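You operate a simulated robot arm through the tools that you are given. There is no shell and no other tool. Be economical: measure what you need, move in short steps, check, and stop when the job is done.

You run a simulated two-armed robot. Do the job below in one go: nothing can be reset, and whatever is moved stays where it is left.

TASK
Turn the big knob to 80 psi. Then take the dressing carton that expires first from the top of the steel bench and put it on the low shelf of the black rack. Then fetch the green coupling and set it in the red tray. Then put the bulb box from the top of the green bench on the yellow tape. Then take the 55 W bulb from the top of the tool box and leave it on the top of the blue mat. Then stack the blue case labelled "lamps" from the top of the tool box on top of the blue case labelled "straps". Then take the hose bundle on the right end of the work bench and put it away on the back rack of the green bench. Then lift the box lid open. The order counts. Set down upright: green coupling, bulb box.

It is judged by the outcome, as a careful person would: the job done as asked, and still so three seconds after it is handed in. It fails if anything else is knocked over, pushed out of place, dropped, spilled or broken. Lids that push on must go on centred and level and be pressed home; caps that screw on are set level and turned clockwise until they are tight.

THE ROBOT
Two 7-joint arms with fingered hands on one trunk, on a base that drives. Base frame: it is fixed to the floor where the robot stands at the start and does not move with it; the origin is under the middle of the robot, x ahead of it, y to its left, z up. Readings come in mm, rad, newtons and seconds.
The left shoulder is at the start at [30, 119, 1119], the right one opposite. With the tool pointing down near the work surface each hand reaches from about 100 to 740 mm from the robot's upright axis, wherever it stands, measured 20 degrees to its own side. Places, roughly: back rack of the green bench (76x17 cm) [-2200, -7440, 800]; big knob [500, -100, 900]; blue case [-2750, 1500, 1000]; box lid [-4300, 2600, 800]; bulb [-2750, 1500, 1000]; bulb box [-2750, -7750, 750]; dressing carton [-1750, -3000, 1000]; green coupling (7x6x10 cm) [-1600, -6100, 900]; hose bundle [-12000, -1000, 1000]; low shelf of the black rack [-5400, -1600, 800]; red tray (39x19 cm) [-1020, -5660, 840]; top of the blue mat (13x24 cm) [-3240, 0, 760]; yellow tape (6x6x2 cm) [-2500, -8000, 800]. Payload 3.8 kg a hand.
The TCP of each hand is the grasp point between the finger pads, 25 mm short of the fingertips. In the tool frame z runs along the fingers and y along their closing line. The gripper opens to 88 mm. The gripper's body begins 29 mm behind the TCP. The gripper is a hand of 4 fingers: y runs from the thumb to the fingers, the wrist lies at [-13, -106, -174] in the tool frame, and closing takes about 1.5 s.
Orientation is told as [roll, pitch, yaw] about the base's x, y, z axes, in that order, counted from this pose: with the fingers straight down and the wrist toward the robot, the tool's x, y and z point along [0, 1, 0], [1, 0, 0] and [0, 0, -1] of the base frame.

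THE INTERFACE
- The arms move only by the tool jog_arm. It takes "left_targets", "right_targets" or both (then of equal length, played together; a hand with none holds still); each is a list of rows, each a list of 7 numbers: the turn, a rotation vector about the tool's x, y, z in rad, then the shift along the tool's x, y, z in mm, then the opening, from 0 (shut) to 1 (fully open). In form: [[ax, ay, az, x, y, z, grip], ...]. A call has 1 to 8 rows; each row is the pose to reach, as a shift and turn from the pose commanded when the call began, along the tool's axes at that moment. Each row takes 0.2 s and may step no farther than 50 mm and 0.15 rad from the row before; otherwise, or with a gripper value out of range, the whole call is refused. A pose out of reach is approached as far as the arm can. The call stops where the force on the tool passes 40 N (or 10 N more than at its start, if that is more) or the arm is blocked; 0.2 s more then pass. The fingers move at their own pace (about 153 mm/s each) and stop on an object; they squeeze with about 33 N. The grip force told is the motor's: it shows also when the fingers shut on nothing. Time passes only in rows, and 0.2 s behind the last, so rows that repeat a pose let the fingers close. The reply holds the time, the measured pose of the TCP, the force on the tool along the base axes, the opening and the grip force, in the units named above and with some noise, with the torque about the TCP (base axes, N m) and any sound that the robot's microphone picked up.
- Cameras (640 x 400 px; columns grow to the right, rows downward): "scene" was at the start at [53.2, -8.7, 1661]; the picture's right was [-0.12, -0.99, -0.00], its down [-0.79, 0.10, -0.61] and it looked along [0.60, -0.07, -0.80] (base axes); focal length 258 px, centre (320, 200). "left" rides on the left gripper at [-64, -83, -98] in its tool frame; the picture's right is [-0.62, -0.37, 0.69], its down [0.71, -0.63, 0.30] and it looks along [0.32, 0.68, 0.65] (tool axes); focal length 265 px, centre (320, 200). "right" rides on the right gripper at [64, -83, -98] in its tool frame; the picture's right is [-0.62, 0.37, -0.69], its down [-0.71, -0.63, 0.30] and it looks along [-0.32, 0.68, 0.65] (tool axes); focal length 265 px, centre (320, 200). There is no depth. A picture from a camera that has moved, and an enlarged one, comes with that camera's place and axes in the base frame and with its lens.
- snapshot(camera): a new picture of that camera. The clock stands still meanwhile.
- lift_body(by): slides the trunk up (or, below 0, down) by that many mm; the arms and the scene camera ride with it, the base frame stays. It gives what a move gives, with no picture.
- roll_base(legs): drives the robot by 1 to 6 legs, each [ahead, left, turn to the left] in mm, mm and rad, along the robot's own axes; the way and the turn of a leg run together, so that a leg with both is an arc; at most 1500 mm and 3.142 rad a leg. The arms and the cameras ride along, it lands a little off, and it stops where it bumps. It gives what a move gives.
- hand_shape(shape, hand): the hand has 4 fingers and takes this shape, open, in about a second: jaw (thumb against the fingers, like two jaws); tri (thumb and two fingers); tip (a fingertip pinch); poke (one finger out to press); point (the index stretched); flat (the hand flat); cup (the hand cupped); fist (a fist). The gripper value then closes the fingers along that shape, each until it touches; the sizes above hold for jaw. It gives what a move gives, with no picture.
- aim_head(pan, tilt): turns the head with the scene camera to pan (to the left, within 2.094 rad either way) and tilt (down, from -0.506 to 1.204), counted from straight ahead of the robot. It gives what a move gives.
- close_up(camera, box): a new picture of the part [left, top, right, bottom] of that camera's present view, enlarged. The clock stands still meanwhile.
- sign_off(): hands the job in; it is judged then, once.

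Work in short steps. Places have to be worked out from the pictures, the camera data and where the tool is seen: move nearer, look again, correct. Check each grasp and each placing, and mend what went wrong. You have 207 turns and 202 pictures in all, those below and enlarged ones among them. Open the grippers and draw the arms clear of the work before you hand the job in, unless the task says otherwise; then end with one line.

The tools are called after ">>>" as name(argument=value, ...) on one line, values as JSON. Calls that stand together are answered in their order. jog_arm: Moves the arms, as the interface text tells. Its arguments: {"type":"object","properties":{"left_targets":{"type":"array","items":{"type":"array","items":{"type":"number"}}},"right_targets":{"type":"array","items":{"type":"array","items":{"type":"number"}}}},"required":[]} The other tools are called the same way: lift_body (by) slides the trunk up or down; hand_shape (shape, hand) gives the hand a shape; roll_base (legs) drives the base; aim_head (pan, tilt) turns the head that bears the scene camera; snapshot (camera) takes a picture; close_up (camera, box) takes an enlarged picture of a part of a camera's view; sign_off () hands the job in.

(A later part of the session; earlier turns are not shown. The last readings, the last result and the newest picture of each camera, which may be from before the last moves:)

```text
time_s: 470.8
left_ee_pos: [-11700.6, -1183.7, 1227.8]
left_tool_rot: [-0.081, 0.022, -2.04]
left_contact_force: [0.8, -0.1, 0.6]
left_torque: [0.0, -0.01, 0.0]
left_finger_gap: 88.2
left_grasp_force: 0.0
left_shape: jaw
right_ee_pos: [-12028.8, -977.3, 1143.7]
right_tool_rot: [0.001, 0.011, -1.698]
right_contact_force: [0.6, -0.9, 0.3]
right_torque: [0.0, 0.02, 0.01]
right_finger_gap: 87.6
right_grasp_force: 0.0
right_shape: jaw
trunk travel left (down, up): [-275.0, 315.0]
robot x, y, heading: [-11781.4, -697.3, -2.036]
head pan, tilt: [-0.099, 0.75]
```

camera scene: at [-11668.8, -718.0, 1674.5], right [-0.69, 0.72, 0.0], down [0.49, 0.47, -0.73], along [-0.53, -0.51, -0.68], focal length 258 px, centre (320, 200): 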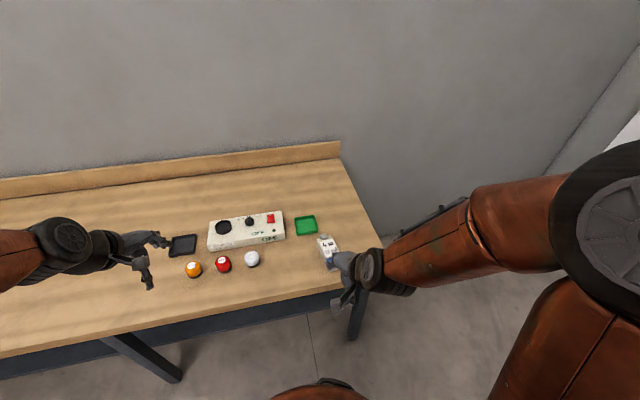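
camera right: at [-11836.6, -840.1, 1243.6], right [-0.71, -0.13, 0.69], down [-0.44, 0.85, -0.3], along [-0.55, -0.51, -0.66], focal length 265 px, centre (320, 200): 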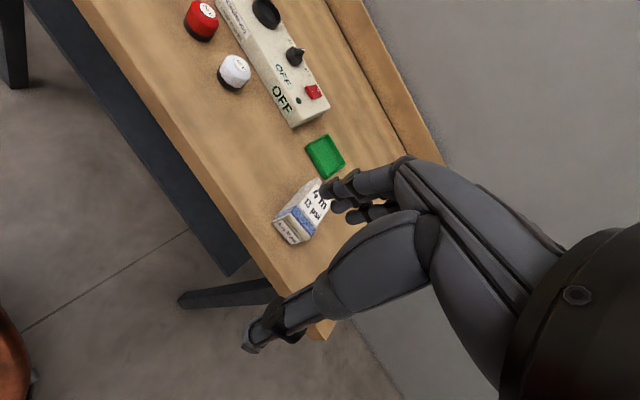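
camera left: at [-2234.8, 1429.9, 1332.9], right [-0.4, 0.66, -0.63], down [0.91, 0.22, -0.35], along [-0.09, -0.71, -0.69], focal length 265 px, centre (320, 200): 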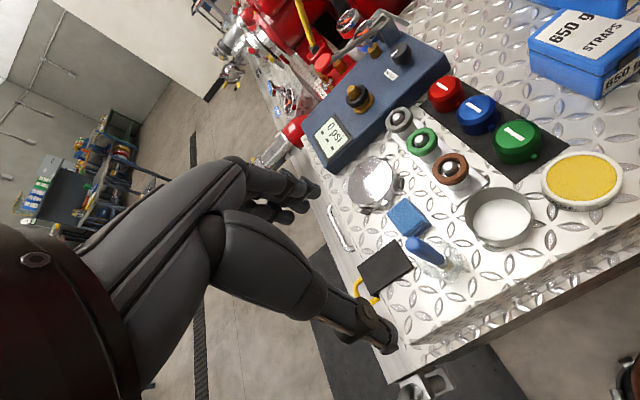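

>>> jog_arm(right_targets=[[-0.001, 0, -0.149, -8, 16, 14, 1], [-0.003, 0, -0.298, -16, 32, 28, 1], [-0.004, 0, -0.447, -24, 48, 42, 1], [-0.005, 0, -0.596, -33, 64, 56, 1], [-0.007, 0, -0.745, -41, 80, 70, 1], [-0.008, 0, -0.894, -49, 96, 84, 1], [-0.009, 0, -1.043, -57, 112, 98, 1], [-0.011, 0, -1.192, -65, 127, 110, 1]])

>>> snapshot(camera="right")

>>> snapshot(camera="scene")

```text
time_s: 472.6
left_ee_pos: [-11699.9, -1184.0, 1226.9]
left_tool_rot: [-0.083, 0.022, -2.04]
left_contact_force: [0.7, -0.7, -0.4]
left_torque: [-0.02, -0.01, 0.03]
left_finger_gap: 88.0
left_grasp_force: 0.0
left_shape: jaw
right_ee_pos: [-12108.2, -1094.2, 1033.2]
right_tool_rot: [0.007, -0.003, -0.504]
right_contact_force: [0.4, -0.3, 1.1]
right_torque: [0.01, 0.0, 0.03]
right_finger_gap: 87.8
right_grasp_force: 0.0
right_shape: jaw
trunk travel left (down, up): [-275.0, 315.0]
robot x, y, heading: [-11784.1, -696.5, -2.039]
head pan, tilt: [-0.099, 0.75]
```

```text
56 pictures are left
camera right: at [-12152.5, -998.4, 1131.3], right [0.02, -0.72, 0.69], down [-0.9, -0.32, -0.31], along [0.45, -0.61, -0.65], focal length 265 px, centre (320, 200)
```

right: 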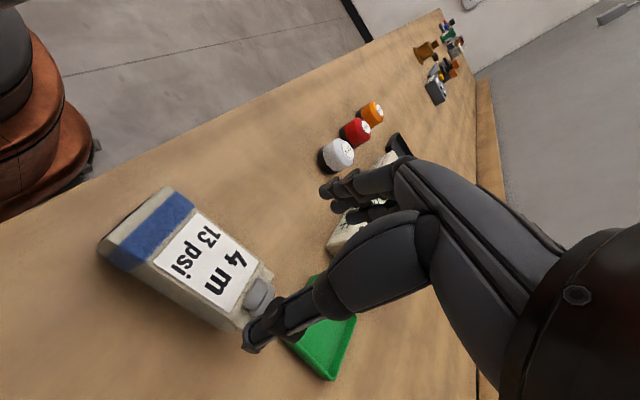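

```text
55 pictures are left
camera scene: at [-11821.3, -747.9, 1674.4], right [-0.84, 0.54, 0.0], down [0.37, 0.57, -0.73], along [-0.39, -0.62, -0.68], focal length 258 px, centre (320, 200)
```

scene: 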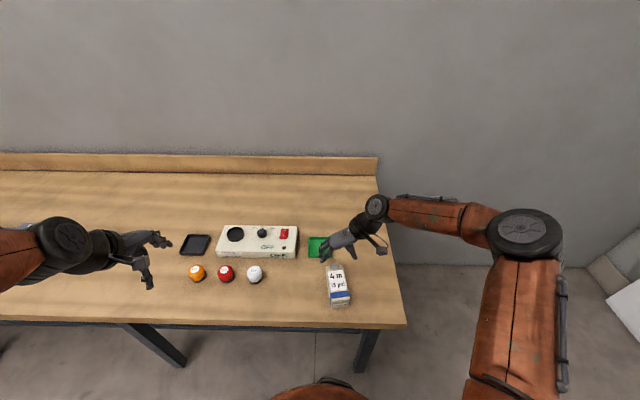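

The pack centre reads (-12100, -1081), axis -2.05. I'll correct 16 mm toward me, descend and grip.

>>> jog_arm(right_targets=[[0.003, -0.007, -0.013, 8, 1, 40, 1], [0.003, -0.007, -0.026, 16, 1, 80, 1], [0.003, -0.007, -0.026, 16, 1, 115, 1]])

>>> snapshot(camera="right")

```text
time_s: 473.4
left_ee_pos: [-11699.8, -1183.2, 1227.4]
left_tool_rot: [-0.08, 0.02, -2.04]
left_contact_force: [-0.4, -1.1, -0.6]
left_torque: [-0.01, 0.05, -0.04]
left_finger_gap: 88.2
left_grasp_force: 0.0
left_shape: jaw
right_ee_pos: [-12098.6, -1080.7, 917.5]
right_tool_rot: [-0.003, -0.001, -0.479]
right_contact_force: [-0.3, -0.4, 0.7]
right_torque: [-0.01, 0.01, 0.0]
right_finger_gap: 87.7
right_grasp_force: 0.0
right_shape: jaw
trunk travel left (down, up): [-275.0, 315.0]
robot x, y, heading: [-11786.7, -695.2, -2.04]
head pan, tilt: [-0.099, 0.75]
```

```text
54 pictures are left
camera right: at [-12143.9, -985.7, 1016.5], right [0.04, -0.72, 0.7], down [-0.89, -0.34, -0.3], along [0.46, -0.61, -0.65], focal length 265 px, centre (320, 200)
```

right: 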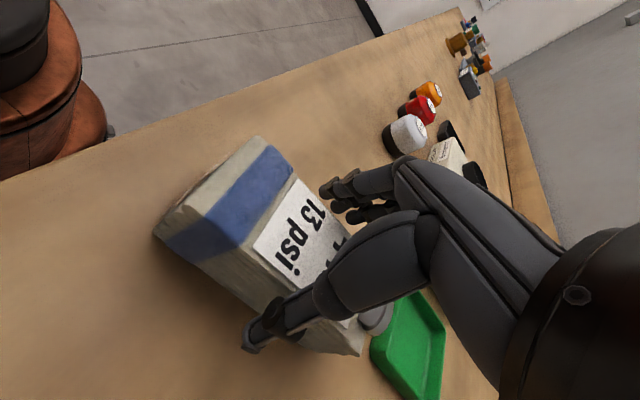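

>>> jog_arm(right_targets=[[0, 0, 0, 0, 0, 20, 1], [0, 0, 0, 0, 0, 35, 1], [0, 0, 0, 0, 0, 43, 1], [0, 0, 0, 0, 0, 43, 0], [0, 0, 0, 0, 0, 43, 0], [0, 0, 0, 0, 0, 43, 0], [0, 0, 0, 0, 0, 43, 0]])

>>> jog_arm(right_targets=[[0, 0, 0, 0, 0, -40, 0], [0, 0, 0, 0, 0, -80, 0], [0, 0, 0, 0, 0, -125, 0], [0, 0, 0, 30, 0, -160, 0], [0, 0, 0, 70, 0, -180, 0], [0, 0, 0, 110, 0, -200, 0], [0, 0, 0, 150, 0, -210, 0]])

>>> snapshot(camera="right")

```text
time_s: 474.2
left_ee_pos: [-11700.4, -1181.3, 1228.2]
left_tool_rot: [-0.084, 0.02, -2.043]
left_contact_force: [0.7, 0.2, -1.3]
left_torque: [-0.02, 0.0, -0.04]
left_finger_gap: 88.0
left_grasp_force: 0.1
left_shape: jaw
right_ee_pos: [-12100.2, -1084.4, 885.2]
right_tool_rot: [-0.011, -0.008, -0.486]
right_contact_force: [-1.3, 11.1, 24.3]
right_torque: [-0.22, -0.11, 0.04]
right_finger_gap: 87.5
right_grasp_force: 0.0
right_shape: jaw
trunk travel left (down, up): [-275.0, 315.0]
robot x, y, heading: [-11786.2, -694.3, -2.042]
head pan, tilt: [-0.099, 0.75]
stopped in row 3 (right hand): the force on the tool passed its limit at 46 N (the readings are from after the stop); the commanded pose is now the measured one
```

```text
time_s: 475.8
left_ee_pos: [-11699.0, -1182.5, 1228.1]
left_tool_rot: [-0.081, 0.02, -2.04]
left_contact_force: [0.2, 0.3, -0.2]
left_torque: [-0.04, -0.03, 0.03]
left_finger_gap: 88.1
left_grasp_force: 0.1
left_shape: jaw
right_ee_pos: [-12029.7, -948.9, 1090.2]
right_tool_rot: [-0.01, -0.006, -0.486]
right_contact_force: [-0.4, 0.7, -4.6]
right_torque: [0.01, 0.0, 0.0]
right_finger_gap: 52.0
right_grasp_force: 33.1
right_shape: jaw
trunk travel left (down, up): [-275.0, 315.0]
robot x, y, heading: [-11782.2, -696.9, -2.033]
head pan, tilt: [-0.099, 0.75]
```

```text
53 pictures are left
camera right: at [-12075.4, -852.1, 1187.4], right [0.04, -0.71, 0.7], down [-0.89, -0.34, -0.3], along [0.45, -0.61, -0.65], focal length 265 px, centre (320, 200)
```

right: 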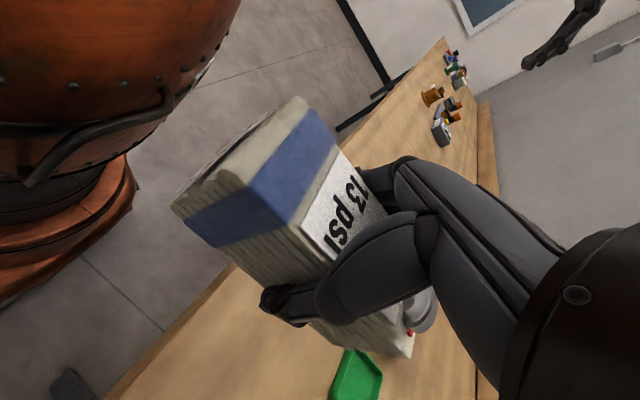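

The pack is held: it closed during the lift, gap 52 mm, ~4.6 N load. I'll back away and retrace the route.

>>> roll_base(legs=[[-700, 0, 0], [0, 0, -0.147], [0, 1275, 0], [0, 1275, 0], [-1500, 0, 0], [-1500, 0, 0]])

>>> snapshot(camera="right")

```text
time_s: 506.3
left_ee_pos: [-7675.1, 427.9, 1227.0]
left_tool_rot: [-0.08, 0.022, -2.173]
left_contact_force: [-0.3, -1.2, 0.0]
left_torque: [0.02, 0.0, -0.02]
left_finger_gap: 88.1
left_grasp_force: 0.1
left_shape: jaw
right_ee_pos: [-7972.0, 704.0, 1088.9]
right_tool_rot: [-0.009, -0.005, -0.617]
right_contact_force: [1.5, -0.2, -3.2]
right_torque: [-0.01, 0.0, 0.0]
right_finger_gap: 51.7
right_grasp_force: 33.3
right_shape: jaw
trunk travel left (down, up): [-275.0, 315.0]
robot x, y, heading: [-7693.5, 919.3, -2.169]
head pan, tilt: [-0.099, 0.75]
```

```text
52 pictures are left
camera right: at [-8004.1, 804.2, 1187.0], right [-0.06, -0.71, 0.7], down [-0.93, -0.22, -0.3], along [0.37, -0.67, -0.65], focal length 265 px, centre (320, 200)
```

right: 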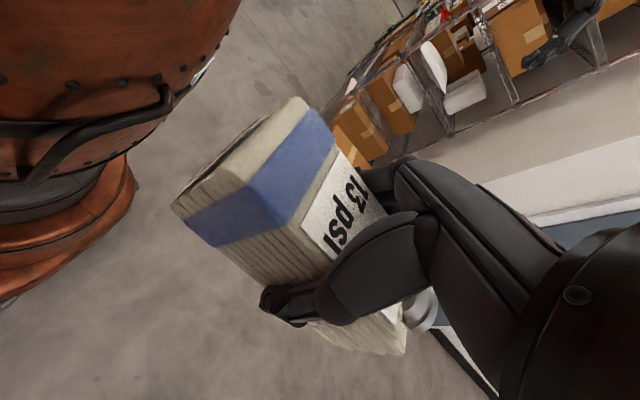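

>>> roll_base(legs=[[0, 0, 1.549], [0, 270, 0], [1500, 0, 0], [1500, 0, 0], [1500, 0, 0]])

```text
time_s: 532.9
left_ee_pos: [-3396.4, -1403.0, 1228.4]
left_tool_rot: [-0.08, 0.021, -0.609]
left_contact_force: [0.4, -0.5, 0.9]
left_torque: [0.03, 0.01, -0.01]
left_finger_gap: 88.0
left_grasp_force: 0.0
left_shape: jaw
right_ee_pos: [-3671.5, -1696.5, 1090.5]
right_tool_rot: [-0.009, -0.006, 0.946]
right_contact_force: [-0.2, -0.3, -3.3]
right_torque: [-0.02, 0.03, 0.02]
right_finger_gap: 51.9
right_grasp_force: 33.5
right_shape: jaw
trunk travel left (down, up): [-275.0, 315.0]
robot x, y, heading: [-3890.4, -1417.2, -0.611]
head pan, tilt: [-0.099, 0.75]
```

>>> roll_base(legs=[[790, 0, 0], [790, 0, 0], [0, 0, -1.57], [0, 400, 0], [900, 0, 0], [1000, 700, 0]])

```text
time_s: 557.0
left_ee_pos: [-2974.0, -4980.3, 1228.1]
left_tool_rot: [-0.081, 0.022, -2.282]
left_contact_force: [-0.1, 0.5, 0.4]
left_torque: [-0.05, 0.0, 0.0]
left_finger_gap: 87.9
left_grasp_force: 0.1
left_shape: jaw
right_ee_pos: [-3239.4, -4673.6, 1089.4]
right_tool_rot: [-0.008, -0.004, -0.725]
right_contact_force: [0.0, -0.3, -4.3]
right_torque: [0.0, -0.02, 0.0]
right_finger_gap: 51.7
right_grasp_force: 33.1
right_shape: jaw
trunk travel left (down, up): [-275.0, 315.0]
robot x, y, heading: [-2940.0, -4485.2, -2.282]
head pan, tilt: [-0.099, 0.75]
```

>>> roll_base(legs=[[0, 0, 1.669], [500, -1095, 0], [400, -1095, 0]])

>>> aim_head(pan=0, tilt=0.6)

>>> snapshot(camera="scene")

```text
time_s: 572.7
left_ee_pos: [-2959.9, -6783.6, 1228.4]
left_tool_rot: [-0.08, 0.023, -0.607]
left_contact_force: [0.2, 0.9, -0.4]
left_torque: [0.01, -0.05, 0.01]
left_finger_gap: 87.9
left_grasp_force: 0.0
left_shape: jaw
right_ee_pos: [-3236.5, -7079.7, 1088.8]
right_tool_rot: [-0.009, -0.006, 0.95]
right_contact_force: [0.0, 0.7, -3.5]
right_torque: [0.03, -0.01, -0.01]
right_finger_gap: 51.6
right_grasp_force: 33.4
right_shape: jaw
trunk travel left (down, up): [-275.0, 315.0]
robot x, y, heading: [-3452.9, -6800.9, -0.609]
head pan, tilt: [-0.099, 0.75]
```

```text
time_s: 573.4
left_ee_pos: [-2960.9, -6783.6, 1228.8]
left_tool_rot: [-0.083, 0.02, -0.608]
left_contact_force: [0.3, -0.5, -0.1]
left_torque: [-0.02, 0.06, 0.0]
left_finger_gap: 88.2
left_grasp_force: 0.0
left_shape: jaw
right_ee_pos: [-3236.8, -7078.3, 1089.1]
right_tool_rot: [-0.008, -0.004, 0.95]
right_contact_force: [-0.7, 0.0, -3.4]
right_torque: [0.02, 0.03, 0.02]
right_finger_gap: 51.6
right_grasp_force: 33.0
right_shape: jaw
trunk travel left (down, up): [-275.0, 315.0]
robot x, y, heading: [-3455.8, -6801.9, -0.604]
head pan, tilt: [0.0, 0.6]
```

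```text
51 pictures are left
camera scene: at [-3399.6, -6839.4, 1687.3], right [-0.57, -0.82, 0.0], down [-0.46, 0.32, -0.82], along [0.68, -0.47, -0.57], focal length 258 px, centre (320, 200)
```

scene: 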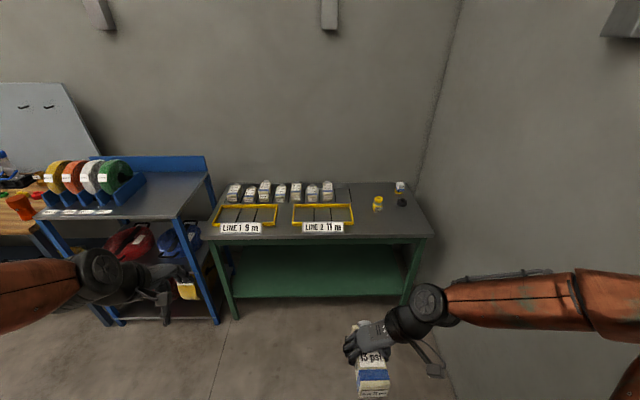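

>>> roll_base(legs=[[720, 0, 0]])

>>> aim_head(pan=-0.1, tilt=0.7)

>>> snapshot(camera="scene")

>>> snapshot(camera="left")

```text
time_s: 577.3
left_ee_pos: [-2369.2, -7204.2, 1226.7]
left_tool_rot: [-0.083, 0.023, -0.62]
left_contact_force: [-0.9, -0.4, -0.8]
left_torque: [-0.01, 0.0, -0.02]
left_finger_gap: 88.1
left_grasp_force: 0.0
left_shape: jaw
right_ee_pos: [-2648.6, -7498.9, 1088.5]
right_tool_rot: [-0.009, -0.005, 0.937]
right_contact_force: [0.2, -0.4, -4.4]
right_torque: [-0.01, 0.02, -0.02]
right_finger_gap: 51.6
right_grasp_force: 33.1
right_shape: jaw
trunk travel left (down, up): [-275.0, 315.0]
robot x, y, heading: [-2863.6, -7215.4, -0.62]
head pan, tilt: [0.0, 0.6]
```

```text
time_s: 578.0
left_ee_pos: [-2368.8, -7205.6, 1229.0]
left_tool_rot: [-0.082, 0.02, -0.619]
left_contact_force: [-0.4, -0.7, -0.6]
left_torque: [-0.01, 0.0, 0.01]
left_finger_gap: 88.0
left_grasp_force: 0.1
left_shape: jaw
right_ee_pos: [-2649.1, -7499.2, 1089.5]
right_tool_rot: [-0.008, -0.004, 0.938]
right_contact_force: [-1.0, -0.2, -3.2]
right_torque: [0.02, 0.0, 0.02]
right_finger_gap: 51.4
right_grasp_force: 32.6
right_shape: jaw
trunk travel left (down, up): [-275.0, 315.0]
robot x, y, heading: [-2863.7, -7215.4, -0.622]
head pan, tilt: [-0.099, 0.7]
```

```text
50 pictures are left
camera scene: at [-2817.2, -7260.5, 1678.7], right [-0.66, -0.75, 0.0], down [-0.48, 0.42, -0.76], along [0.58, -0.5, -0.64], focal length 258 px, centre (320, 200)
```

scene: 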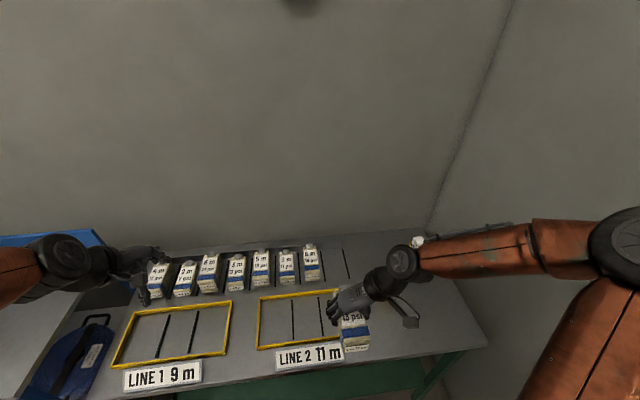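

```text
49 pictures are left
camera left: at [-2467.0, -7204.2, 1333.3], right [-0.7, -0.33, -0.63], down [-0.12, 0.93, -0.35], along [0.7, -0.17, -0.69], focal length 265 px, centre (320, 200)
```

left: 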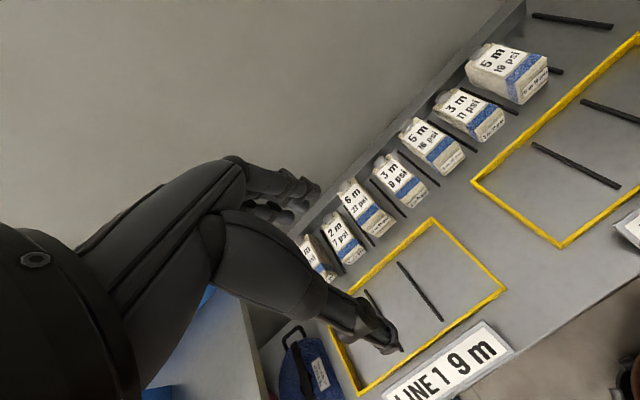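

>>> close_up(camera="scene", box=[240, 225, 380, 325])

>>> close_up(camera="left", box=[450, 0, 640, 120])

```text
4.00 times, centred on (310, 275) of scene
camera zoom: at [-2817.2, -7260.5, 1678.7], right [-0.66, -0.75, 0.0], down [-0.48, 0.42, -0.76], along [0.58, -0.5, -0.64], focal length 1032 px, centre (360, -100)
```

zoom: 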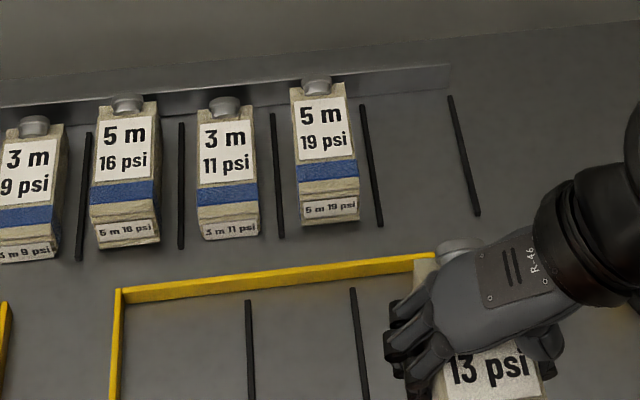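

```text
3.33 times, centred on (545, 60) of left
camera zoom: at [-2467.0, -7204.2, 1333.3], right [-0.7, -0.33, -0.63], down [-0.12, 0.93, -0.35], along [0.7, -0.17, -0.69], focal length 885 px, centre (-430, 667)
```

zoom: 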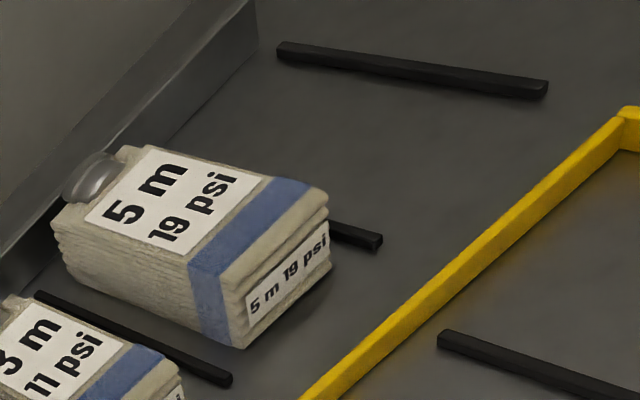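

The end slot on the back rack is free: bars at z≈818, slot centre about (-2378, -7713), axis -0.60. I'll nudge 40 mm nearer and bring the pack above it.

>>> roll_base(legs=[[40, 0, 0]])

```text
time_s: 578.9
left_ee_pos: [-2335.2, -7229.8, 1226.3]
left_tool_rot: [-0.084, 0.024, -0.62]
left_contact_force: [0.2, -0.5, -0.3]
left_torque: [0.0, -0.01, 0.0]
left_finger_gap: 88.1
left_grasp_force: 0.1
left_shape: jaw
right_ee_pos: [-2616.1, -7522.0, 1089.8]
right_tool_rot: [-0.009, -0.004, 0.936]
right_contact_force: [0.8, -0.2, -4.1]
right_torque: [0.02, 0.02, 0.01]
right_finger_gap: 51.3
right_grasp_force: 32.9
right_shape: jaw
trunk travel left (down, up): [-275.0, 315.0]
robot x, y, heading: [-2829.2, -7239.1, -0.619]
head pan, tilt: [-0.099, 0.7]
```

>>> jog_arm(right_targets=[[0.004, 0.009, -0.01, -43, -2, 0, 0], [0.004, 0.009, -0.02, -86, -4, 5, 0], [0.004, 0.009, -0.029, -130, -6, 15, 0], [0.004, 0.009, -0.029, -174, -8, 30, 0], [0.004, 0.009, -0.029, -218, -10, 45, 0], [0.004, 0.009, -0.029, -262, -12, 60, 0], [0.004, 0.009, -0.029, -304, -13, 75, 0]])

>>> close_up(camera="scene", box=[250, 210, 390, 320])

>>> snapshot(camera="right")

```text
time_s: 580.5
left_ee_pos: [-2333.9, -7227.9, 1227.8]
left_tool_rot: [-0.083, 0.022, -0.62]
left_contact_force: [-0.1, 0.0, -1.0]
left_torque: [-0.07, 0.03, 0.01]
left_finger_gap: 88.2
left_grasp_force: 0.1
left_shape: jaw
right_ee_pos: [-2383.7, -7702.4, 1015.2]
right_tool_rot: [0.003, 0.001, 0.972]
right_contact_force: [0.8, 0.8, -3.8]
right_torque: [-0.04, 0.04, 0.01]
right_finger_gap: 51.1
right_grasp_force: 33.5
right_shape: jaw
right hand out of reach, approached as far as the arm can: row 7
trunk travel left (down, up): [-275.0, 315.0]
robot x, y, heading: [-2830.9, -7237.6, -0.622]
head pan, tilt: [-0.099, 0.7]
```

```text
3.64 times, centred on (320, 265) of scene
camera zoom: at [-2781.4, -7282.3, 1678.7], right [-0.66, -0.75, 0.0], down [-0.49, 0.42, -0.76], along [0.57, -0.5, -0.65], focal length 938 px, centre (320, -36)
```

zoom: 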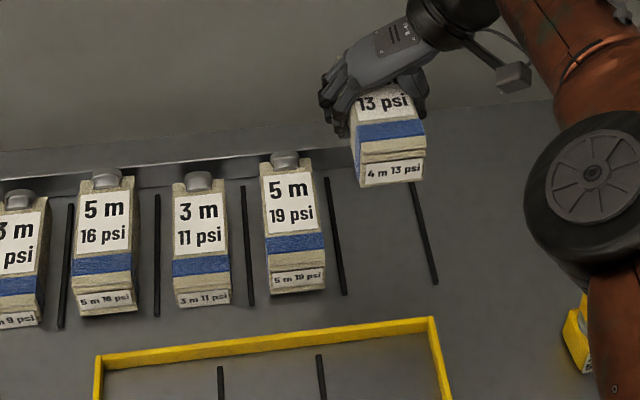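

```text
45 pictures are left
camera right: at [-2486.3, -7735.4, 1113.1], right [0.72, -0.05, 0.69], down [0.23, -0.92, -0.31], along [0.65, 0.38, -0.65], focal length 265 px, centre (320, 200)
```

right: 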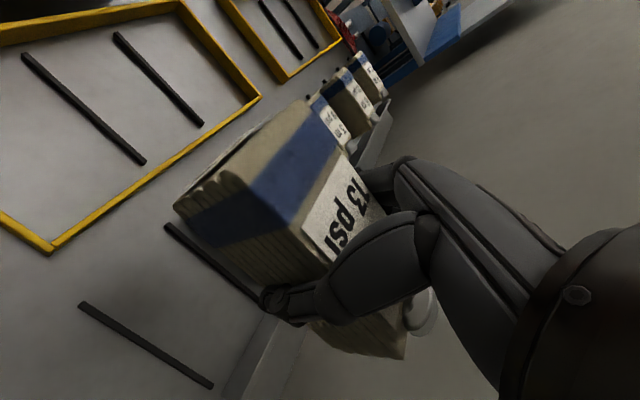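

Nearly in position. I'll lower toward the slot and re-check.

>>> jog_arm(right_targets=[[0, 0, 0, -2, -2, 35, 0], [0, 0, 0, -5, -3, 70, 0], [0, 0, 0, -9, -3, 100, 0]])

>>> close_up(camera="scene", box=[250, 210, 390, 320])

>>> snapshot(camera="right")

```text
time_s: 581.3
left_ee_pos: [-2336.7, -7228.3, 1227.1]
left_tool_rot: [-0.081, 0.022, -0.619]
left_contact_force: [0.0, -0.6, 0.3]
left_torque: [-0.05, 0.0, 0.01]
left_finger_gap: 87.9
left_grasp_force: 0.1
left_shape: jaw
right_ee_pos: [-2396.7, -7697.9, 942.8]
right_tool_rot: [0.0, -0.002, 0.966]
right_contact_force: [0.3, 0.0, -3.5]
right_torque: [-0.03, 0.0, -0.03]
right_finger_gap: 51.4
right_grasp_force: 33.2
right_shape: jaw
right hand out of reach, approached as far as the arm can: row 1, 2, 3
trunk travel left (down, up): [-275.0, 315.0]
robot x, y, heading: [-2831.4, -7239.9, -0.622]
head pan, tilt: [-0.099, 0.7]
```

```text
3.64 times, centred on (320, 265) of scene
camera zoom: at [-2784.4, -7283.8, 1678.7], right [-0.66, -0.75, 0.0], down [-0.49, 0.42, -0.76], along [0.58, -0.5, -0.64], focal length 938 px, centre (320, -36)
```

zoom: 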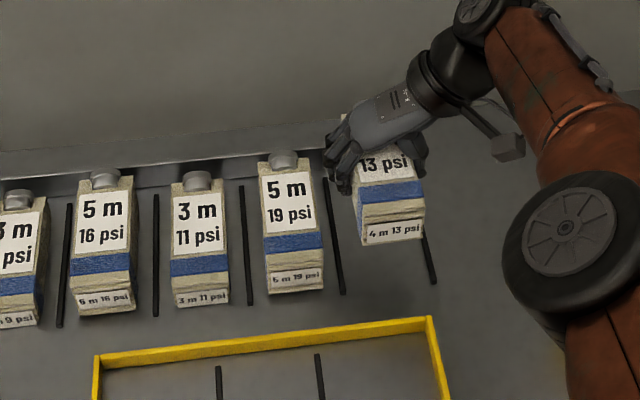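

```text
43 pictures are left
camera right: at [-2499.9, -7730.7, 1040.8], right [0.72, -0.05, 0.69], down [0.23, -0.92, -0.3], along [0.66, 0.38, -0.65], focal length 265 px, centre (320, 200)
```

right: 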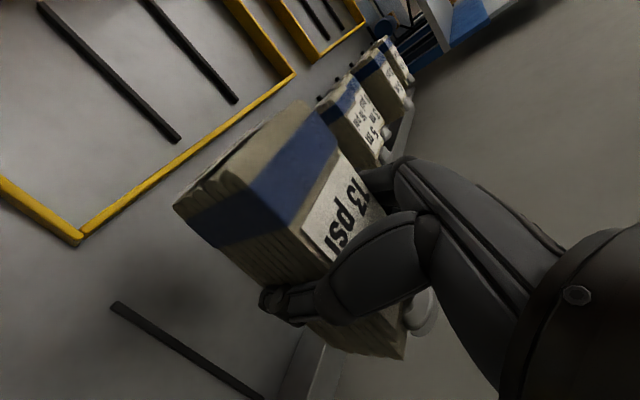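

Lowering with the arm runs out of reach, so I'll nudge the base 22 mm ahead and lower the trunk instead, which keeps the arm's posture.

>>> roll_base(legs=[[22, 0, 0]])

>>> lift_body(by=-55)

>>> close_up(camera="scene", box=[250, 210, 390, 320])

>>> snapshot(camera="right")

```text
time_s: 582.1
left_ee_pos: [-2318.5, -7241.0, 1226.5]
left_tool_rot: [-0.081, 0.021, -0.619]
left_contact_force: [0.0, -0.4, 1.0]
left_torque: [0.0, -0.03, -0.02]
left_finger_gap: 88.0
left_grasp_force: 0.1
left_shape: jaw
right_ee_pos: [-2380.1, -7711.4, 942.5]
right_tool_rot: [-0.001, -0.001, 0.966]
right_contact_force: [0.8, 0.9, -3.3]
right_torque: [0.0, 0.01, 0.01]
right_finger_gap: 51.4
right_grasp_force: 33.8
right_shape: jaw
trunk travel left (down, up): [-275.0, 315.0]
robot x, y, heading: [-2815.3, -7251.6, -0.627]
head pan, tilt: [-0.099, 0.7]
```

```text
time_s: 583.0
left_ee_pos: [-2319.3, -7241.7, 1172.9]
left_tool_rot: [-0.082, 0.021, -0.617]
left_contact_force: [0.0, 0.1, 0.4]
left_torque: [-0.01, 0.03, 0.0]
left_finger_gap: 87.8
left_grasp_force: 0.0
left_shape: jaw
right_ee_pos: [-2380.7, -7710.9, 887.4]
right_tool_rot: [0.0, -0.002, 0.965]
right_contact_force: [-0.4, -0.4, -4.2]
right_torque: [0.01, 0.03, -0.03]
right_finger_gap: 51.4
right_grasp_force: 33.2
right_shape: jaw
trunk travel left (down, up): [-220.0, 370.0]
robot x, y, heading: [-2811.4, -7254.7, -0.622]
head pan, tilt: [-0.099, 0.7]
```

```text
3.64 times, centred on (320, 265) of scene
camera zoom: at [-2767.1, -7296.2, 1623.8], right [-0.66, -0.75, 0.0], down [-0.49, 0.42, -0.76], along [0.58, -0.5, -0.64], focal length 938 px, centre (320, -36)
```

zoom: 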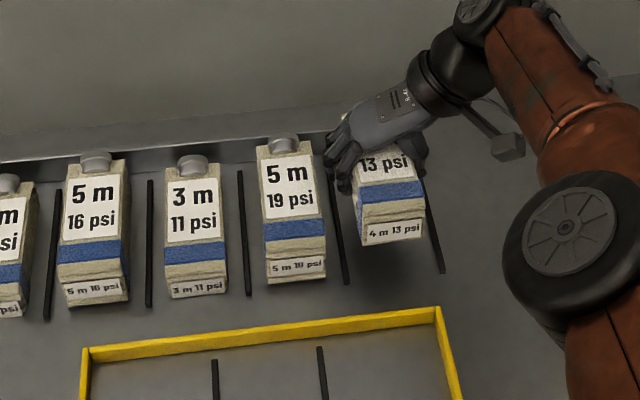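

```text
41 pictures are left
camera right: at [-2482.4, -7743.1, 986.3], right [0.72, -0.05, 0.69], down [0.23, -0.92, -0.31], along [0.66, 0.38, -0.65], focal length 265 px, centre (320, 200)
```

right: 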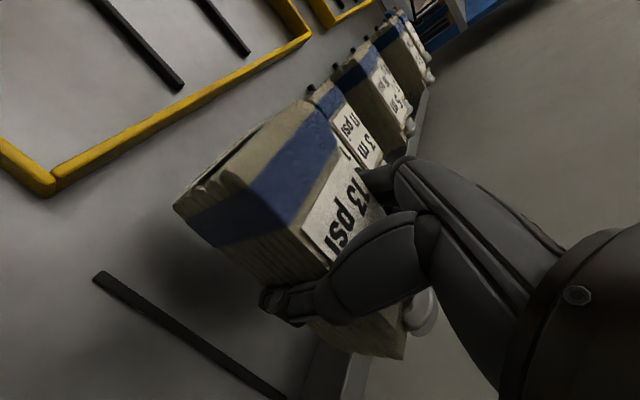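

Centred on the slot. Lowering the trunk further in small steps.

>>> lift_body(by=-15)

>>> lift_body(by=-6)

>>> lift_body(by=-5)

>>> close_up(camera="scene", box=[250, 210, 390, 320])

```text
time_s: 583.7
left_ee_pos: [-2318.6, -7242.2, 1158.1]
left_tool_rot: [-0.081, 0.022, -0.619]
left_contact_force: [-0.5, 0.4, 0.2]
left_torque: [-0.02, 0.0, 0.01]
left_finger_gap: 88.0
left_grasp_force: 0.0
left_shape: jaw
right_ee_pos: [-2381.7, -7710.9, 872.2]
right_tool_rot: [0.001, -0.003, 0.966]
right_contact_force: [0.0, -0.8, -3.8]
right_torque: [0.0, -0.04, 0.01]
right_finger_gap: 51.2
right_grasp_force: 32.9
right_shape: jaw
trunk travel left (down, up): [-205.0, 385.0]
robot x, y, heading: [-2813.6, -7249.8, -0.617]
head pan, tilt: [-0.099, 0.7]
```

```text
time_s: 584.2
left_ee_pos: [-2319.1, -7241.7, 1152.1]
left_tool_rot: [-0.081, 0.021, -0.617]
left_contact_force: [0.5, 0.4, -0.4]
left_torque: [0.01, -0.01, 0.02]
left_finger_gap: 88.0
left_grasp_force: 0.0
left_shape: jaw
right_ee_pos: [-2380.4, -7710.0, 867.3]
right_tool_rot: [-0.001, -0.002, 0.966]
right_contact_force: [-0.5, 0.8, -4.7]
right_torque: [0.0, 0.04, 0.02]
right_finger_gap: 51.3
right_grasp_force: 33.3
right_shape: jaw
trunk travel left (down, up): [-199.0, 391.0]
robot x, y, heading: [-2817.0, -7252.3, -0.615]
head pan, tilt: [-0.099, 0.7]
```

```text
time_s: 584.8
left_ee_pos: [-2319.7, -7240.9, 1147.4]
left_tool_rot: [-0.082, 0.023, -0.617]
left_contact_force: [-0.7, -0.5, 0.2]
left_torque: [0.01, -0.02, -0.04]
left_finger_gap: 88.1
left_grasp_force: 0.0
left_shape: jaw
right_ee_pos: [-2380.1, -7711.0, 862.9]
right_tool_rot: [-0.001, -0.002, 0.968]
right_contact_force: [0.8, 0.7, -4.0]
right_torque: [0.0, 0.0, -0.02]
right_finger_gap: 51.4
right_grasp_force: 33.1
right_shape: jaw
trunk travel left (down, up): [-194.0, 396.0]
robot x, y, heading: [-2816.8, -7253.3, -0.623]
head pan, tilt: [-0.099, 0.7]
```

```text
3.64 times, centred on (320, 265) of scene
camera zoom: at [-2767.1, -7296.3, 1597.7], right [-0.66, -0.75, 0.0], down [-0.49, 0.42, -0.76], along [0.58, -0.5, -0.64], focal length 938 px, centre (320, -36)
```

zoom: 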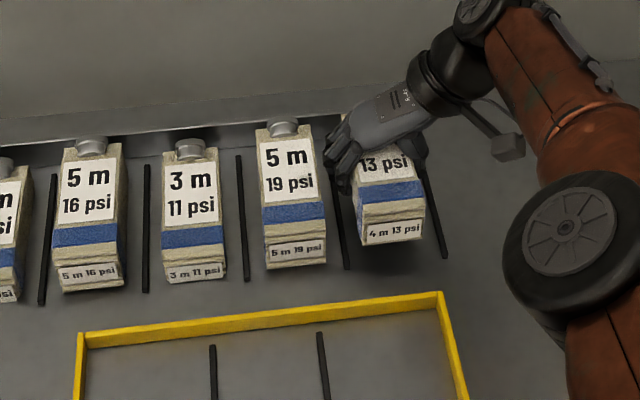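

>>> lift_body(by=-4)

>>> lift_body(by=-4)

>>> lift_body(by=-4)

```text
time_s: 585.3
left_ee_pos: [-2318.9, -7241.1, 1142.0]
left_tool_rot: [-0.081, 0.023, -0.618]
left_contact_force: [-0.4, 0.3, 1.0]
left_torque: [-0.01, 0.07, 0.0]
left_finger_gap: 88.0
left_grasp_force: 0.1
left_shape: jaw
right_ee_pos: [-2380.5, -7709.7, 857.6]
right_tool_rot: [-0.001, -0.003, 0.968]
right_contact_force: [0.1, -0.3, -3.2]
right_torque: [0.0, -0.01, -0.02]
right_finger_gap: 51.7
right_grasp_force: 33.2
right_shape: jaw
trunk travel left (down, up): [-190.0, 400.0]
robot x, y, heading: [-2813.8, -7250.8, -0.618]
head pan, tilt: [-0.099, 0.7]
```

```text
time_s: 585.8
left_ee_pos: [-2319.5, -7242.1, 1139.3]
left_tool_rot: [-0.081, 0.022, -0.619]
left_contact_force: [-0.3, -0.2, 0.2]
left_torque: [0.02, -0.02, 0.01]
left_finger_gap: 88.1
left_grasp_force: 0.0
left_shape: jaw
right_ee_pos: [-2379.9, -7710.7, 854.2]
right_tool_rot: [0.001, -0.002, 0.966]
right_contact_force: [0.1, -0.2, -4.1]
right_torque: [0.0, 0.01, 0.0]
right_finger_gap: 51.3
right_grasp_force: 33.1
right_shape: jaw
trunk travel left (down, up): [-186.0, 404.0]
robot x, y, heading: [-2811.9, -7253.3, -0.616]
head pan, tilt: [-0.099, 0.7]
```

```text
time_s: 586.4
left_ee_pos: [-2319.5, -7241.9, 1134.7]
left_tool_rot: [-0.083, 0.023, -0.618]
left_contact_force: [-0.6, 0.5, -0.1]
left_torque: [-0.01, 0.02, 0.0]
left_finger_gap: 88.2
left_grasp_force: 0.0
left_shape: jaw
right_ee_pos: [-2379.8, -7710.0, 850.2]
right_tool_rot: [0.0, -0.002, 0.967]
right_contact_force: [-0.6, -0.8, -4.0]
right_torque: [0.01, -0.01, -0.01]
right_finger_gap: 51.2
right_grasp_force: 33.1
right_shape: jaw
trunk travel left (down, up): [-182.0, 408.0]
robot x, y, heading: [-2812.3, -7251.0, -0.619]
head pan, tilt: [-0.099, 0.7]
```

>>> lift_body(by=-4)

>>> lift_body(by=-3)

>>> close_up(camera="scene", box=[300, 230, 370, 285])

```text
time_s: 586.9
left_ee_pos: [-2319.1, -7241.8, 1130.5]
left_tool_rot: [-0.082, 0.021, -0.617]
left_contact_force: [1.0, 0.0, 0.2]
left_torque: [-0.01, -0.03, 0.0]
left_finger_gap: 88.0
left_grasp_force: 0.1
left_shape: jaw
right_ee_pos: [-2380.7, -7709.8, 846.5]
right_tool_rot: [-0.001, -0.001, 0.968]
right_contact_force: [-0.5, -0.4, -4.3]
right_torque: [-0.01, 0.04, -0.02]
right_finger_gap: 51.2
right_grasp_force: 32.1
right_shape: jaw
trunk travel left (down, up): [-178.0, 412.0]
robot x, y, heading: [-2811.2, -7255.2, -0.619]
head pan, tilt: [-0.099, 0.7]
```

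```text
time_s: 587.4
left_ee_pos: [-2318.5, -7240.6, 1128.6]
left_tool_rot: [-0.081, 0.022, -0.619]
left_contact_force: [-0.6, -0.3, -0.8]
left_torque: [-0.02, -0.02, 0.01]
left_finger_gap: 87.8
left_grasp_force: 0.0
left_shape: jaw
right_ee_pos: [-2380.5, -7709.3, 843.0]
right_tool_rot: [-0.001, -0.002, 0.967]
right_contact_force: [0.2, 0.2, -3.8]
right_torque: [-0.03, 0.01, 0.04]
right_finger_gap: 51.3
right_grasp_force: 32.7
right_shape: jaw
trunk travel left (down, up): [-175.0, 415.0]
robot x, y, heading: [-2814.6, -7251.6, -0.618]
head pan, tilt: [-0.099, 0.7]
```

```text
7.27 times, centred on (335, 258) of scene
camera zoom: at [-2767.0, -7296.3, 1578.7], right [-0.66, -0.75, 0.0], down [-0.49, 0.42, -0.76], along [0.58, -0.5, -0.64], focal length 1875 px, centre (211, -218)
```

zoom: 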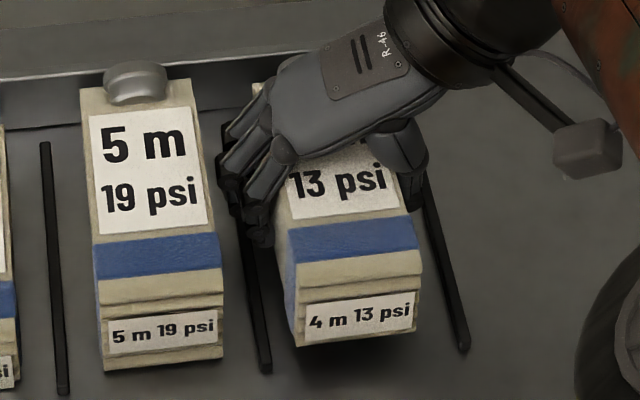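

>>> lift_body(by=-3)

>>> lift_body(by=-3)

>>> lift_body(by=-3)

```text
time_s: 587.9
left_ee_pos: [-2319.4, -7241.8, 1124.2]
left_tool_rot: [-0.081, 0.022, -0.617]
left_contact_force: [-0.6, -0.5, -0.2]
left_torque: [0.02, 0.01, 0.02]
left_finger_gap: 88.2
left_grasp_force: 0.1
left_shape: jaw
right_ee_pos: [-2381.1, -7710.5, 840.2]
right_tool_rot: [0.0, 0.0, 0.965]
right_contact_force: [-0.4, 0.3, -4.2]
right_torque: [0.01, 0.0, 0.01]
right_finger_gap: 51.2
right_grasp_force: 33.1
right_shape: jaw
trunk travel left (down, up): [-172.0, 418.0]
robot x, y, heading: [-2815.4, -7255.6, -0.614]
head pan, tilt: [-0.099, 0.7]
```

```text
time_s: 588.5
left_ee_pos: [-2318.1, -7240.9, 1121.3]
left_tool_rot: [-0.083, 0.022, -0.617]
left_contact_force: [-0.1, -0.3, -0.4]
left_torque: [0.0, 0.03, 0.0]
left_finger_gap: 88.2
left_grasp_force: 0.2
left_shape: jaw
right_ee_pos: [-2381.1, -7709.6, 836.9]
right_tool_rot: [0.001, -0.003, 0.967]
right_contact_force: [0.4, -0.5, -3.9]
right_torque: [-0.01, 0.03, -0.01]
right_finger_gap: 51.2
right_grasp_force: 33.2
right_shape: jaw
trunk travel left (down, up): [-169.0, 421.0]
robot x, y, heading: [-2813.3, -7252.9, -0.625]
head pan, tilt: [-0.099, 0.7]
```

```text
time_s: 589.0
left_ee_pos: [-2318.9, -7241.2, 1119.0]
left_tool_rot: [-0.081, 0.023, -0.619]
left_contact_force: [0.3, 0.5, -0.7]
left_torque: [-0.01, 0.02, 0.01]
left_finger_gap: 87.9
left_grasp_force: 0.1
left_shape: jaw
right_ee_pos: [-2380.2, -7710.8, 833.8]
right_tool_rot: [0.001, -0.001, 0.968]
right_contact_force: [0.5, -0.2, -3.1]
right_torque: [0.04, 0.01, -0.03]
right_finger_gap: 51.4
right_grasp_force: 33.3
right_shape: jaw
trunk travel left (down, up): [-166.0, 424.0]
robot x, y, heading: [-2813.9, -7249.8, -0.618]
head pan, tilt: [-0.099, 0.7]
```

>>> lift_body(by=-3)

>>> close_up(camera="scene", box=[300, 220, 370, 275])

>>> snapshot(camera="right")

```text
time_s: 589.5
left_ee_pos: [-2319.2, -7241.5, 1115.7]
left_tool_rot: [-0.083, 0.023, -0.618]
left_contact_force: [-0.3, -0.1, 0.0]
left_torque: [-0.01, -0.02, 0.02]
left_finger_gap: 88.2
left_grasp_force: 0.0
left_shape: jaw
right_ee_pos: [-2381.2, -7710.4, 831.4]
right_tool_rot: [0.0, -0.001, 0.965]
right_contact_force: [0.2, -0.2, -3.6]
right_torque: [-0.03, -0.01, 0.06]
right_finger_gap: 51.4
right_grasp_force: 33.3
right_shape: jaw
trunk travel left (down, up): [-163.0, 427.0]
robot x, y, heading: [-2818.6, -7249.1, -0.619]
head pan, tilt: [-0.099, 0.7]
```

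```text
7.27 times, centred on (335, 248) of scene
camera zoom: at [-2767.1, -7296.3, 1566.7], right [-0.66, -0.75, 0.0], down [-0.49, 0.42, -0.76], along [0.58, -0.5, -0.64], focal length 1875 px, centre (211, -146)
```

zoom: 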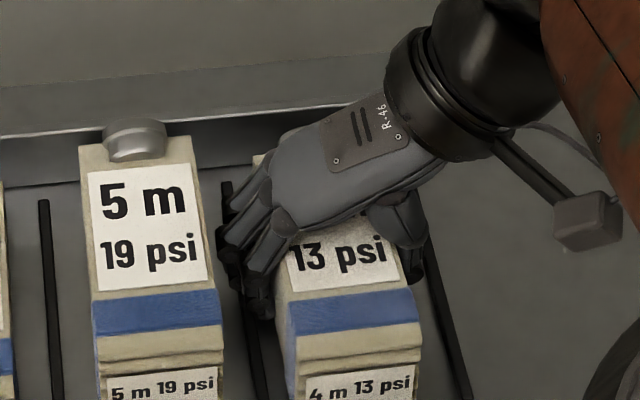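

```text
37 pictures are left
camera right: at [-2482.4, -7743.2, 929.2], right [0.72, -0.05, 0.69], down [0.23, -0.92, -0.31], along [0.66, 0.38, -0.65], focal length 265 px, centre (320, 200)
```

right: 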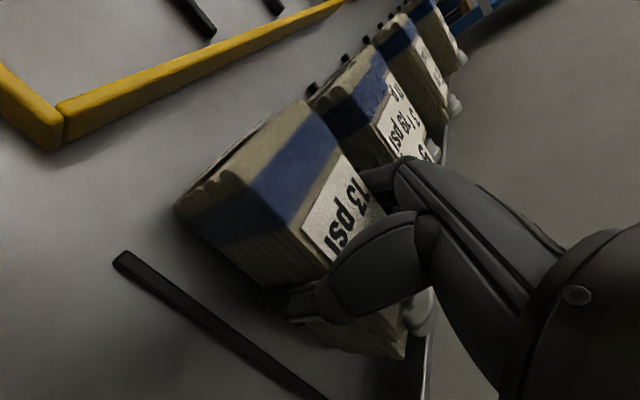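

>>> lift_body(by=-3)

>>> lift_body(by=-3)

>>> lift_body(by=-3)

```text
time_s: 590.0
left_ee_pos: [-2319.4, -7240.2, 1112.3]
left_tool_rot: [-0.081, 0.02, -0.621]
left_contact_force: [0.1, -0.7, -0.3]
left_torque: [0.03, 0.01, -0.02]
left_finger_gap: 87.9
left_grasp_force: 0.1
left_shape: jaw
right_ee_pos: [-2380.5, -7711.1, 830.0]
right_tool_rot: [-0.002, -0.001, 0.966]
right_contact_force: [-1.0, -1.8, 9.2]
right_torque: [0.07, -0.33, -0.01]
right_finger_gap: 51.3
right_grasp_force: 33.0
right_shape: jaw
trunk travel left (down, up): [-160.0, 430.0]
robot x, y, heading: [-2812.8, -7251.6, -0.621]
head pan, tilt: [-0.099, 0.7]
```

```text
time_s: 590.5
left_ee_pos: [-2320.5, -7240.9, 1110.5]
left_tool_rot: [-0.081, 0.021, -0.62]
left_contact_force: [-0.2, -1.0, 0.2]
left_torque: [-0.03, 0.02, -0.02]
left_finger_gap: 88.1
left_grasp_force: 0.2
left_shape: jaw
right_ee_pos: [-2382.2, -7711.6, 828.4]
right_tool_rot: [-0.004, -0.004, 0.962]
right_contact_force: [-3.9, -5.4, 18.4]
right_torque: [0.09, -0.76, -0.04]
right_finger_gap: 51.3
right_grasp_force: 32.7
right_shape: jaw
trunk travel left (down, up): [-157.0, 433.0]
robot x, y, heading: [-2813.4, -7252.1, -0.621]
head pan, tilt: [-0.099, 0.7]
```

```text
time_s: 591.0
left_ee_pos: [-2322.1, -7239.1, 1108.1]
left_tool_rot: [-0.081, 0.019, -0.618]
left_contact_force: [0.1, 0.3, 0.3]
left_torque: [0.0, 0.0, -0.01]
left_finger_gap: 88.2
left_grasp_force: 0.1
left_shape: jaw
right_ee_pos: [-2381.5, -7710.0, 826.0]
right_tool_rot: [-0.007, -0.002, 0.964]
right_contact_force: [-6.2, -6.5, 33.8]
right_torque: [0.34, -0.93, -0.03]
right_finger_gap: 51.3
right_grasp_force: 33.2
right_shape: jaw
trunk travel left (down, up): [-154.0, 436.0]
robot x, y, heading: [-2815.1, -7253.5, -0.618]
head pan, tilt: [-0.099, 0.7]
```

Contact: the pack is down in its slot. I'll ease up, open just enough, and raise the trunk.

>>> lift_body(by=5)

>>> jog_arm(right_targets=[[0, 0, 0, 0, 0, 0, 0.7], [0, 0, 0, 0, 0, 0, 0.7], [0, 0, 0, 0, 0, 0, 0.7]])

>>> lift_body(by=120)

>>> close_up(camera="scene", box=[270, 215, 390, 310])

```text
time_s: 591.6
left_ee_pos: [-2320.9, -7240.9, 1113.4]
left_tool_rot: [-0.08, 0.021, -0.618]
left_contact_force: [1.4, 0.5, 0.2]
left_torque: [0.0, 0.01, -0.01]
left_finger_gap: 88.1
left_grasp_force: 0.0
left_shape: jaw
right_ee_pos: [-2381.9, -7710.1, 827.2]
right_tool_rot: [-0.001, 0.001, 0.965]
right_contact_force: [-3.0, -8.6, 14.0]
right_torque: [0.11, -0.69, -0.08]
right_finger_gap: 51.0
right_grasp_force: 32.7
right_shape: jaw
trunk travel left (down, up): [-159.0, 431.0]
robot x, y, heading: [-2816.1, -7251.5, -0.615]
head pan, tilt: [-0.099, 0.7]
```

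```text
time_s: 592.4
left_ee_pos: [-2320.5, -7241.9, 1113.1]
left_tool_rot: [-0.081, 0.023, -0.621]
left_contact_force: [0.5, -0.9, -0.3]
left_torque: [-0.04, -0.01, 0.0]
left_finger_gap: 88.2
left_grasp_force: 0.1
left_shape: jaw
right_ee_pos: [-2382.4, -7711.2, 826.6]
right_tool_rot: [0.001, 0.001, 0.965]
right_contact_force: [-6.8, -9.9, 9.7]
right_torque: [0.04, -0.23, -0.16]
right_finger_gap: 57.2
right_grasp_force: 0.1
right_shape: jaw
trunk travel left (down, up): [-159.0, 431.0]
robot x, y, heading: [-2814.1, -7249.1, -0.616]
head pan, tilt: [-0.099, 0.7]
```

```text
time_s: 593.9
left_ee_pos: [-2318.9, -7239.7, 1231.6]
left_tool_rot: [-0.082, 0.021, -0.62]
left_contact_force: [0.4, -0.3, -0.2]
left_torque: [0.01, 0.0, 0.01]
left_finger_gap: 88.0
left_grasp_force: 0.1
left_shape: jaw
right_ee_pos: [-2381.6, -7710.0, 947.2]
right_tool_rot: [0.0, -0.003, 0.964]
right_contact_force: [0.3, 0.5, -0.5]
right_torque: [0.01, -0.01, 0.02]
right_finger_gap: 61.5
right_grasp_force: 0.0
right_shape: jaw
trunk travel left (down, up): [-279.0, 311.0]
robot x, y, heading: [-2817.4, -7253.9, -0.619]
head pan, tilt: [-0.099, 0.7]
```

```text
4.21 times, centred on (330, 262) of scene
camera zoom: at [-2767.2, -7296.1, 1682.6], right [-0.66, -0.75, 0.0], down [-0.48, 0.42, -0.76], along [0.58, -0.5, -0.64], focal length 1086 px, centre (278, -63)
```

zoom: 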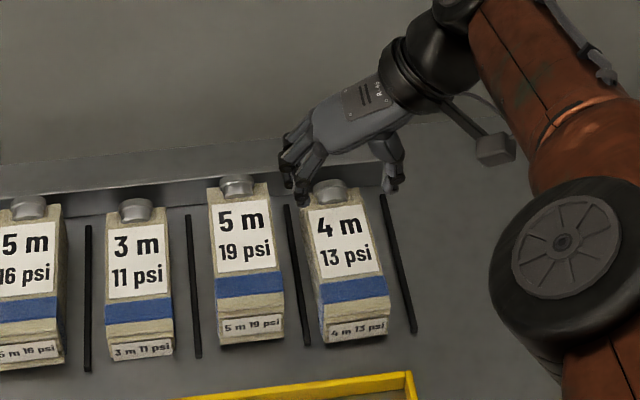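

The pack is seated in the rack slot. I'll retract, then drive back toward the truck for the box lid.

>>> jog_arm(right_targets=[[0, 0, 0, 40, 0, -20, 0.8], [0, 0, 0, 80, 0, -40, 1], [0, 0, 0, 120, 0, -60, 1], [0, 0, 0, 160, 0, -80, 1], [0, 0, 0, 200, 0, -95, 1], [0, 0, 0, 240, 0, -110, 1], [0, 0, 0, 280, 0, -120, 1]])

>>> roll_base(legs=[[-800, 0, 0], [-800, 0, 0], [0, 0, 1.6], [1500, 0, 0], [900, 0, 0]])

```text
time_s: 595.5
left_ee_pos: [-2319.0, -7240.0, 1232.2]
left_tool_rot: [-0.08, 0.021, -0.617]
left_contact_force: [0.3, -0.2, -0.8]
left_torque: [0.0, 0.02, 0.02]
left_finger_gap: 88.0
left_grasp_force: 0.1
left_shape: jaw
right_ee_pos: [-2611.9, -7552.5, 1066.6]
right_tool_rot: [0.0, -0.002, 0.965]
right_contact_force: [-0.2, -0.2, -0.8]
right_torque: [-0.02, -0.01, 0.0]
right_finger_gap: 87.9
right_grasp_force: 0.0
right_shape: jaw
trunk travel left (down, up): [-279.0, 311.0]
robot x, y, heading: [-2812.3, -7250.4, -0.623]
head pan, tilt: [-0.099, 0.7]
```

```text
time_s: 618.7
left_ee_pos: [-2766.8, -3892.2, 1232.7]
left_tool_rot: [-0.085, 0.02, 0.942]
left_contact_force: [1.2, 0.6, 0.4]
left_torque: [-0.02, -0.01, 0.0]
left_finger_gap: 87.9
left_grasp_force: 0.1
left_shape: jaw
right_ee_pos: [-2459.7, -4187.7, 1065.8]
right_tool_rot: [0.0, -0.001, 2.526]
right_contact_force: [0.6, -0.3, 0.5]
right_torque: [-0.03, 0.04, 0.0]
right_finger_gap: 87.7
right_grasp_force: 0.2
right_shape: jaw
trunk travel left (down, up): [-279.0, 311.0]
robot x, y, heading: [-2757.0, -4385.9, 0.946]
head pan, tilt: [-0.099, 0.7]
```

>>> roll_base(legs=[[900, 680, 0], [1450, 0, 0], [1400, 300, 0], [1250, 850, 0]])

```text
refused: leg 4 is longer than a leg can be; nothing moved
```

>>> roll_base(legs=[[900, 680, 0], [1450, 0, 0], [1400, 300, 0], [1200, 800, 0]])

```text
time_s: 644.8
left_ee_pos: [-1253.4, 1158.0, 1231.2]
left_tool_rot: [-0.084, 0.022, 0.945]
left_contact_force: [0.4, -0.1, -0.2]
left_torque: [0.01, -0.03, 0.03]
left_finger_gap: 88.0
left_grasp_force: 0.1
left_shape: jaw
right_ee_pos: [-944.0, 863.8, 1065.6]
right_tool_rot: [0.0, -0.001, 2.529]
right_contact_force: [-0.3, 0.1, -0.8]
right_torque: [-0.01, 0.01, -0.02]
right_finger_gap: 87.8
right_grasp_force: 0.0
right_shape: jaw
trunk travel left (down, up): [-279.0, 311.0]
robot x, y, heading: [-1248.0, 664.8, 0.942]
head pan, tilt: [-0.099, 0.7]
```

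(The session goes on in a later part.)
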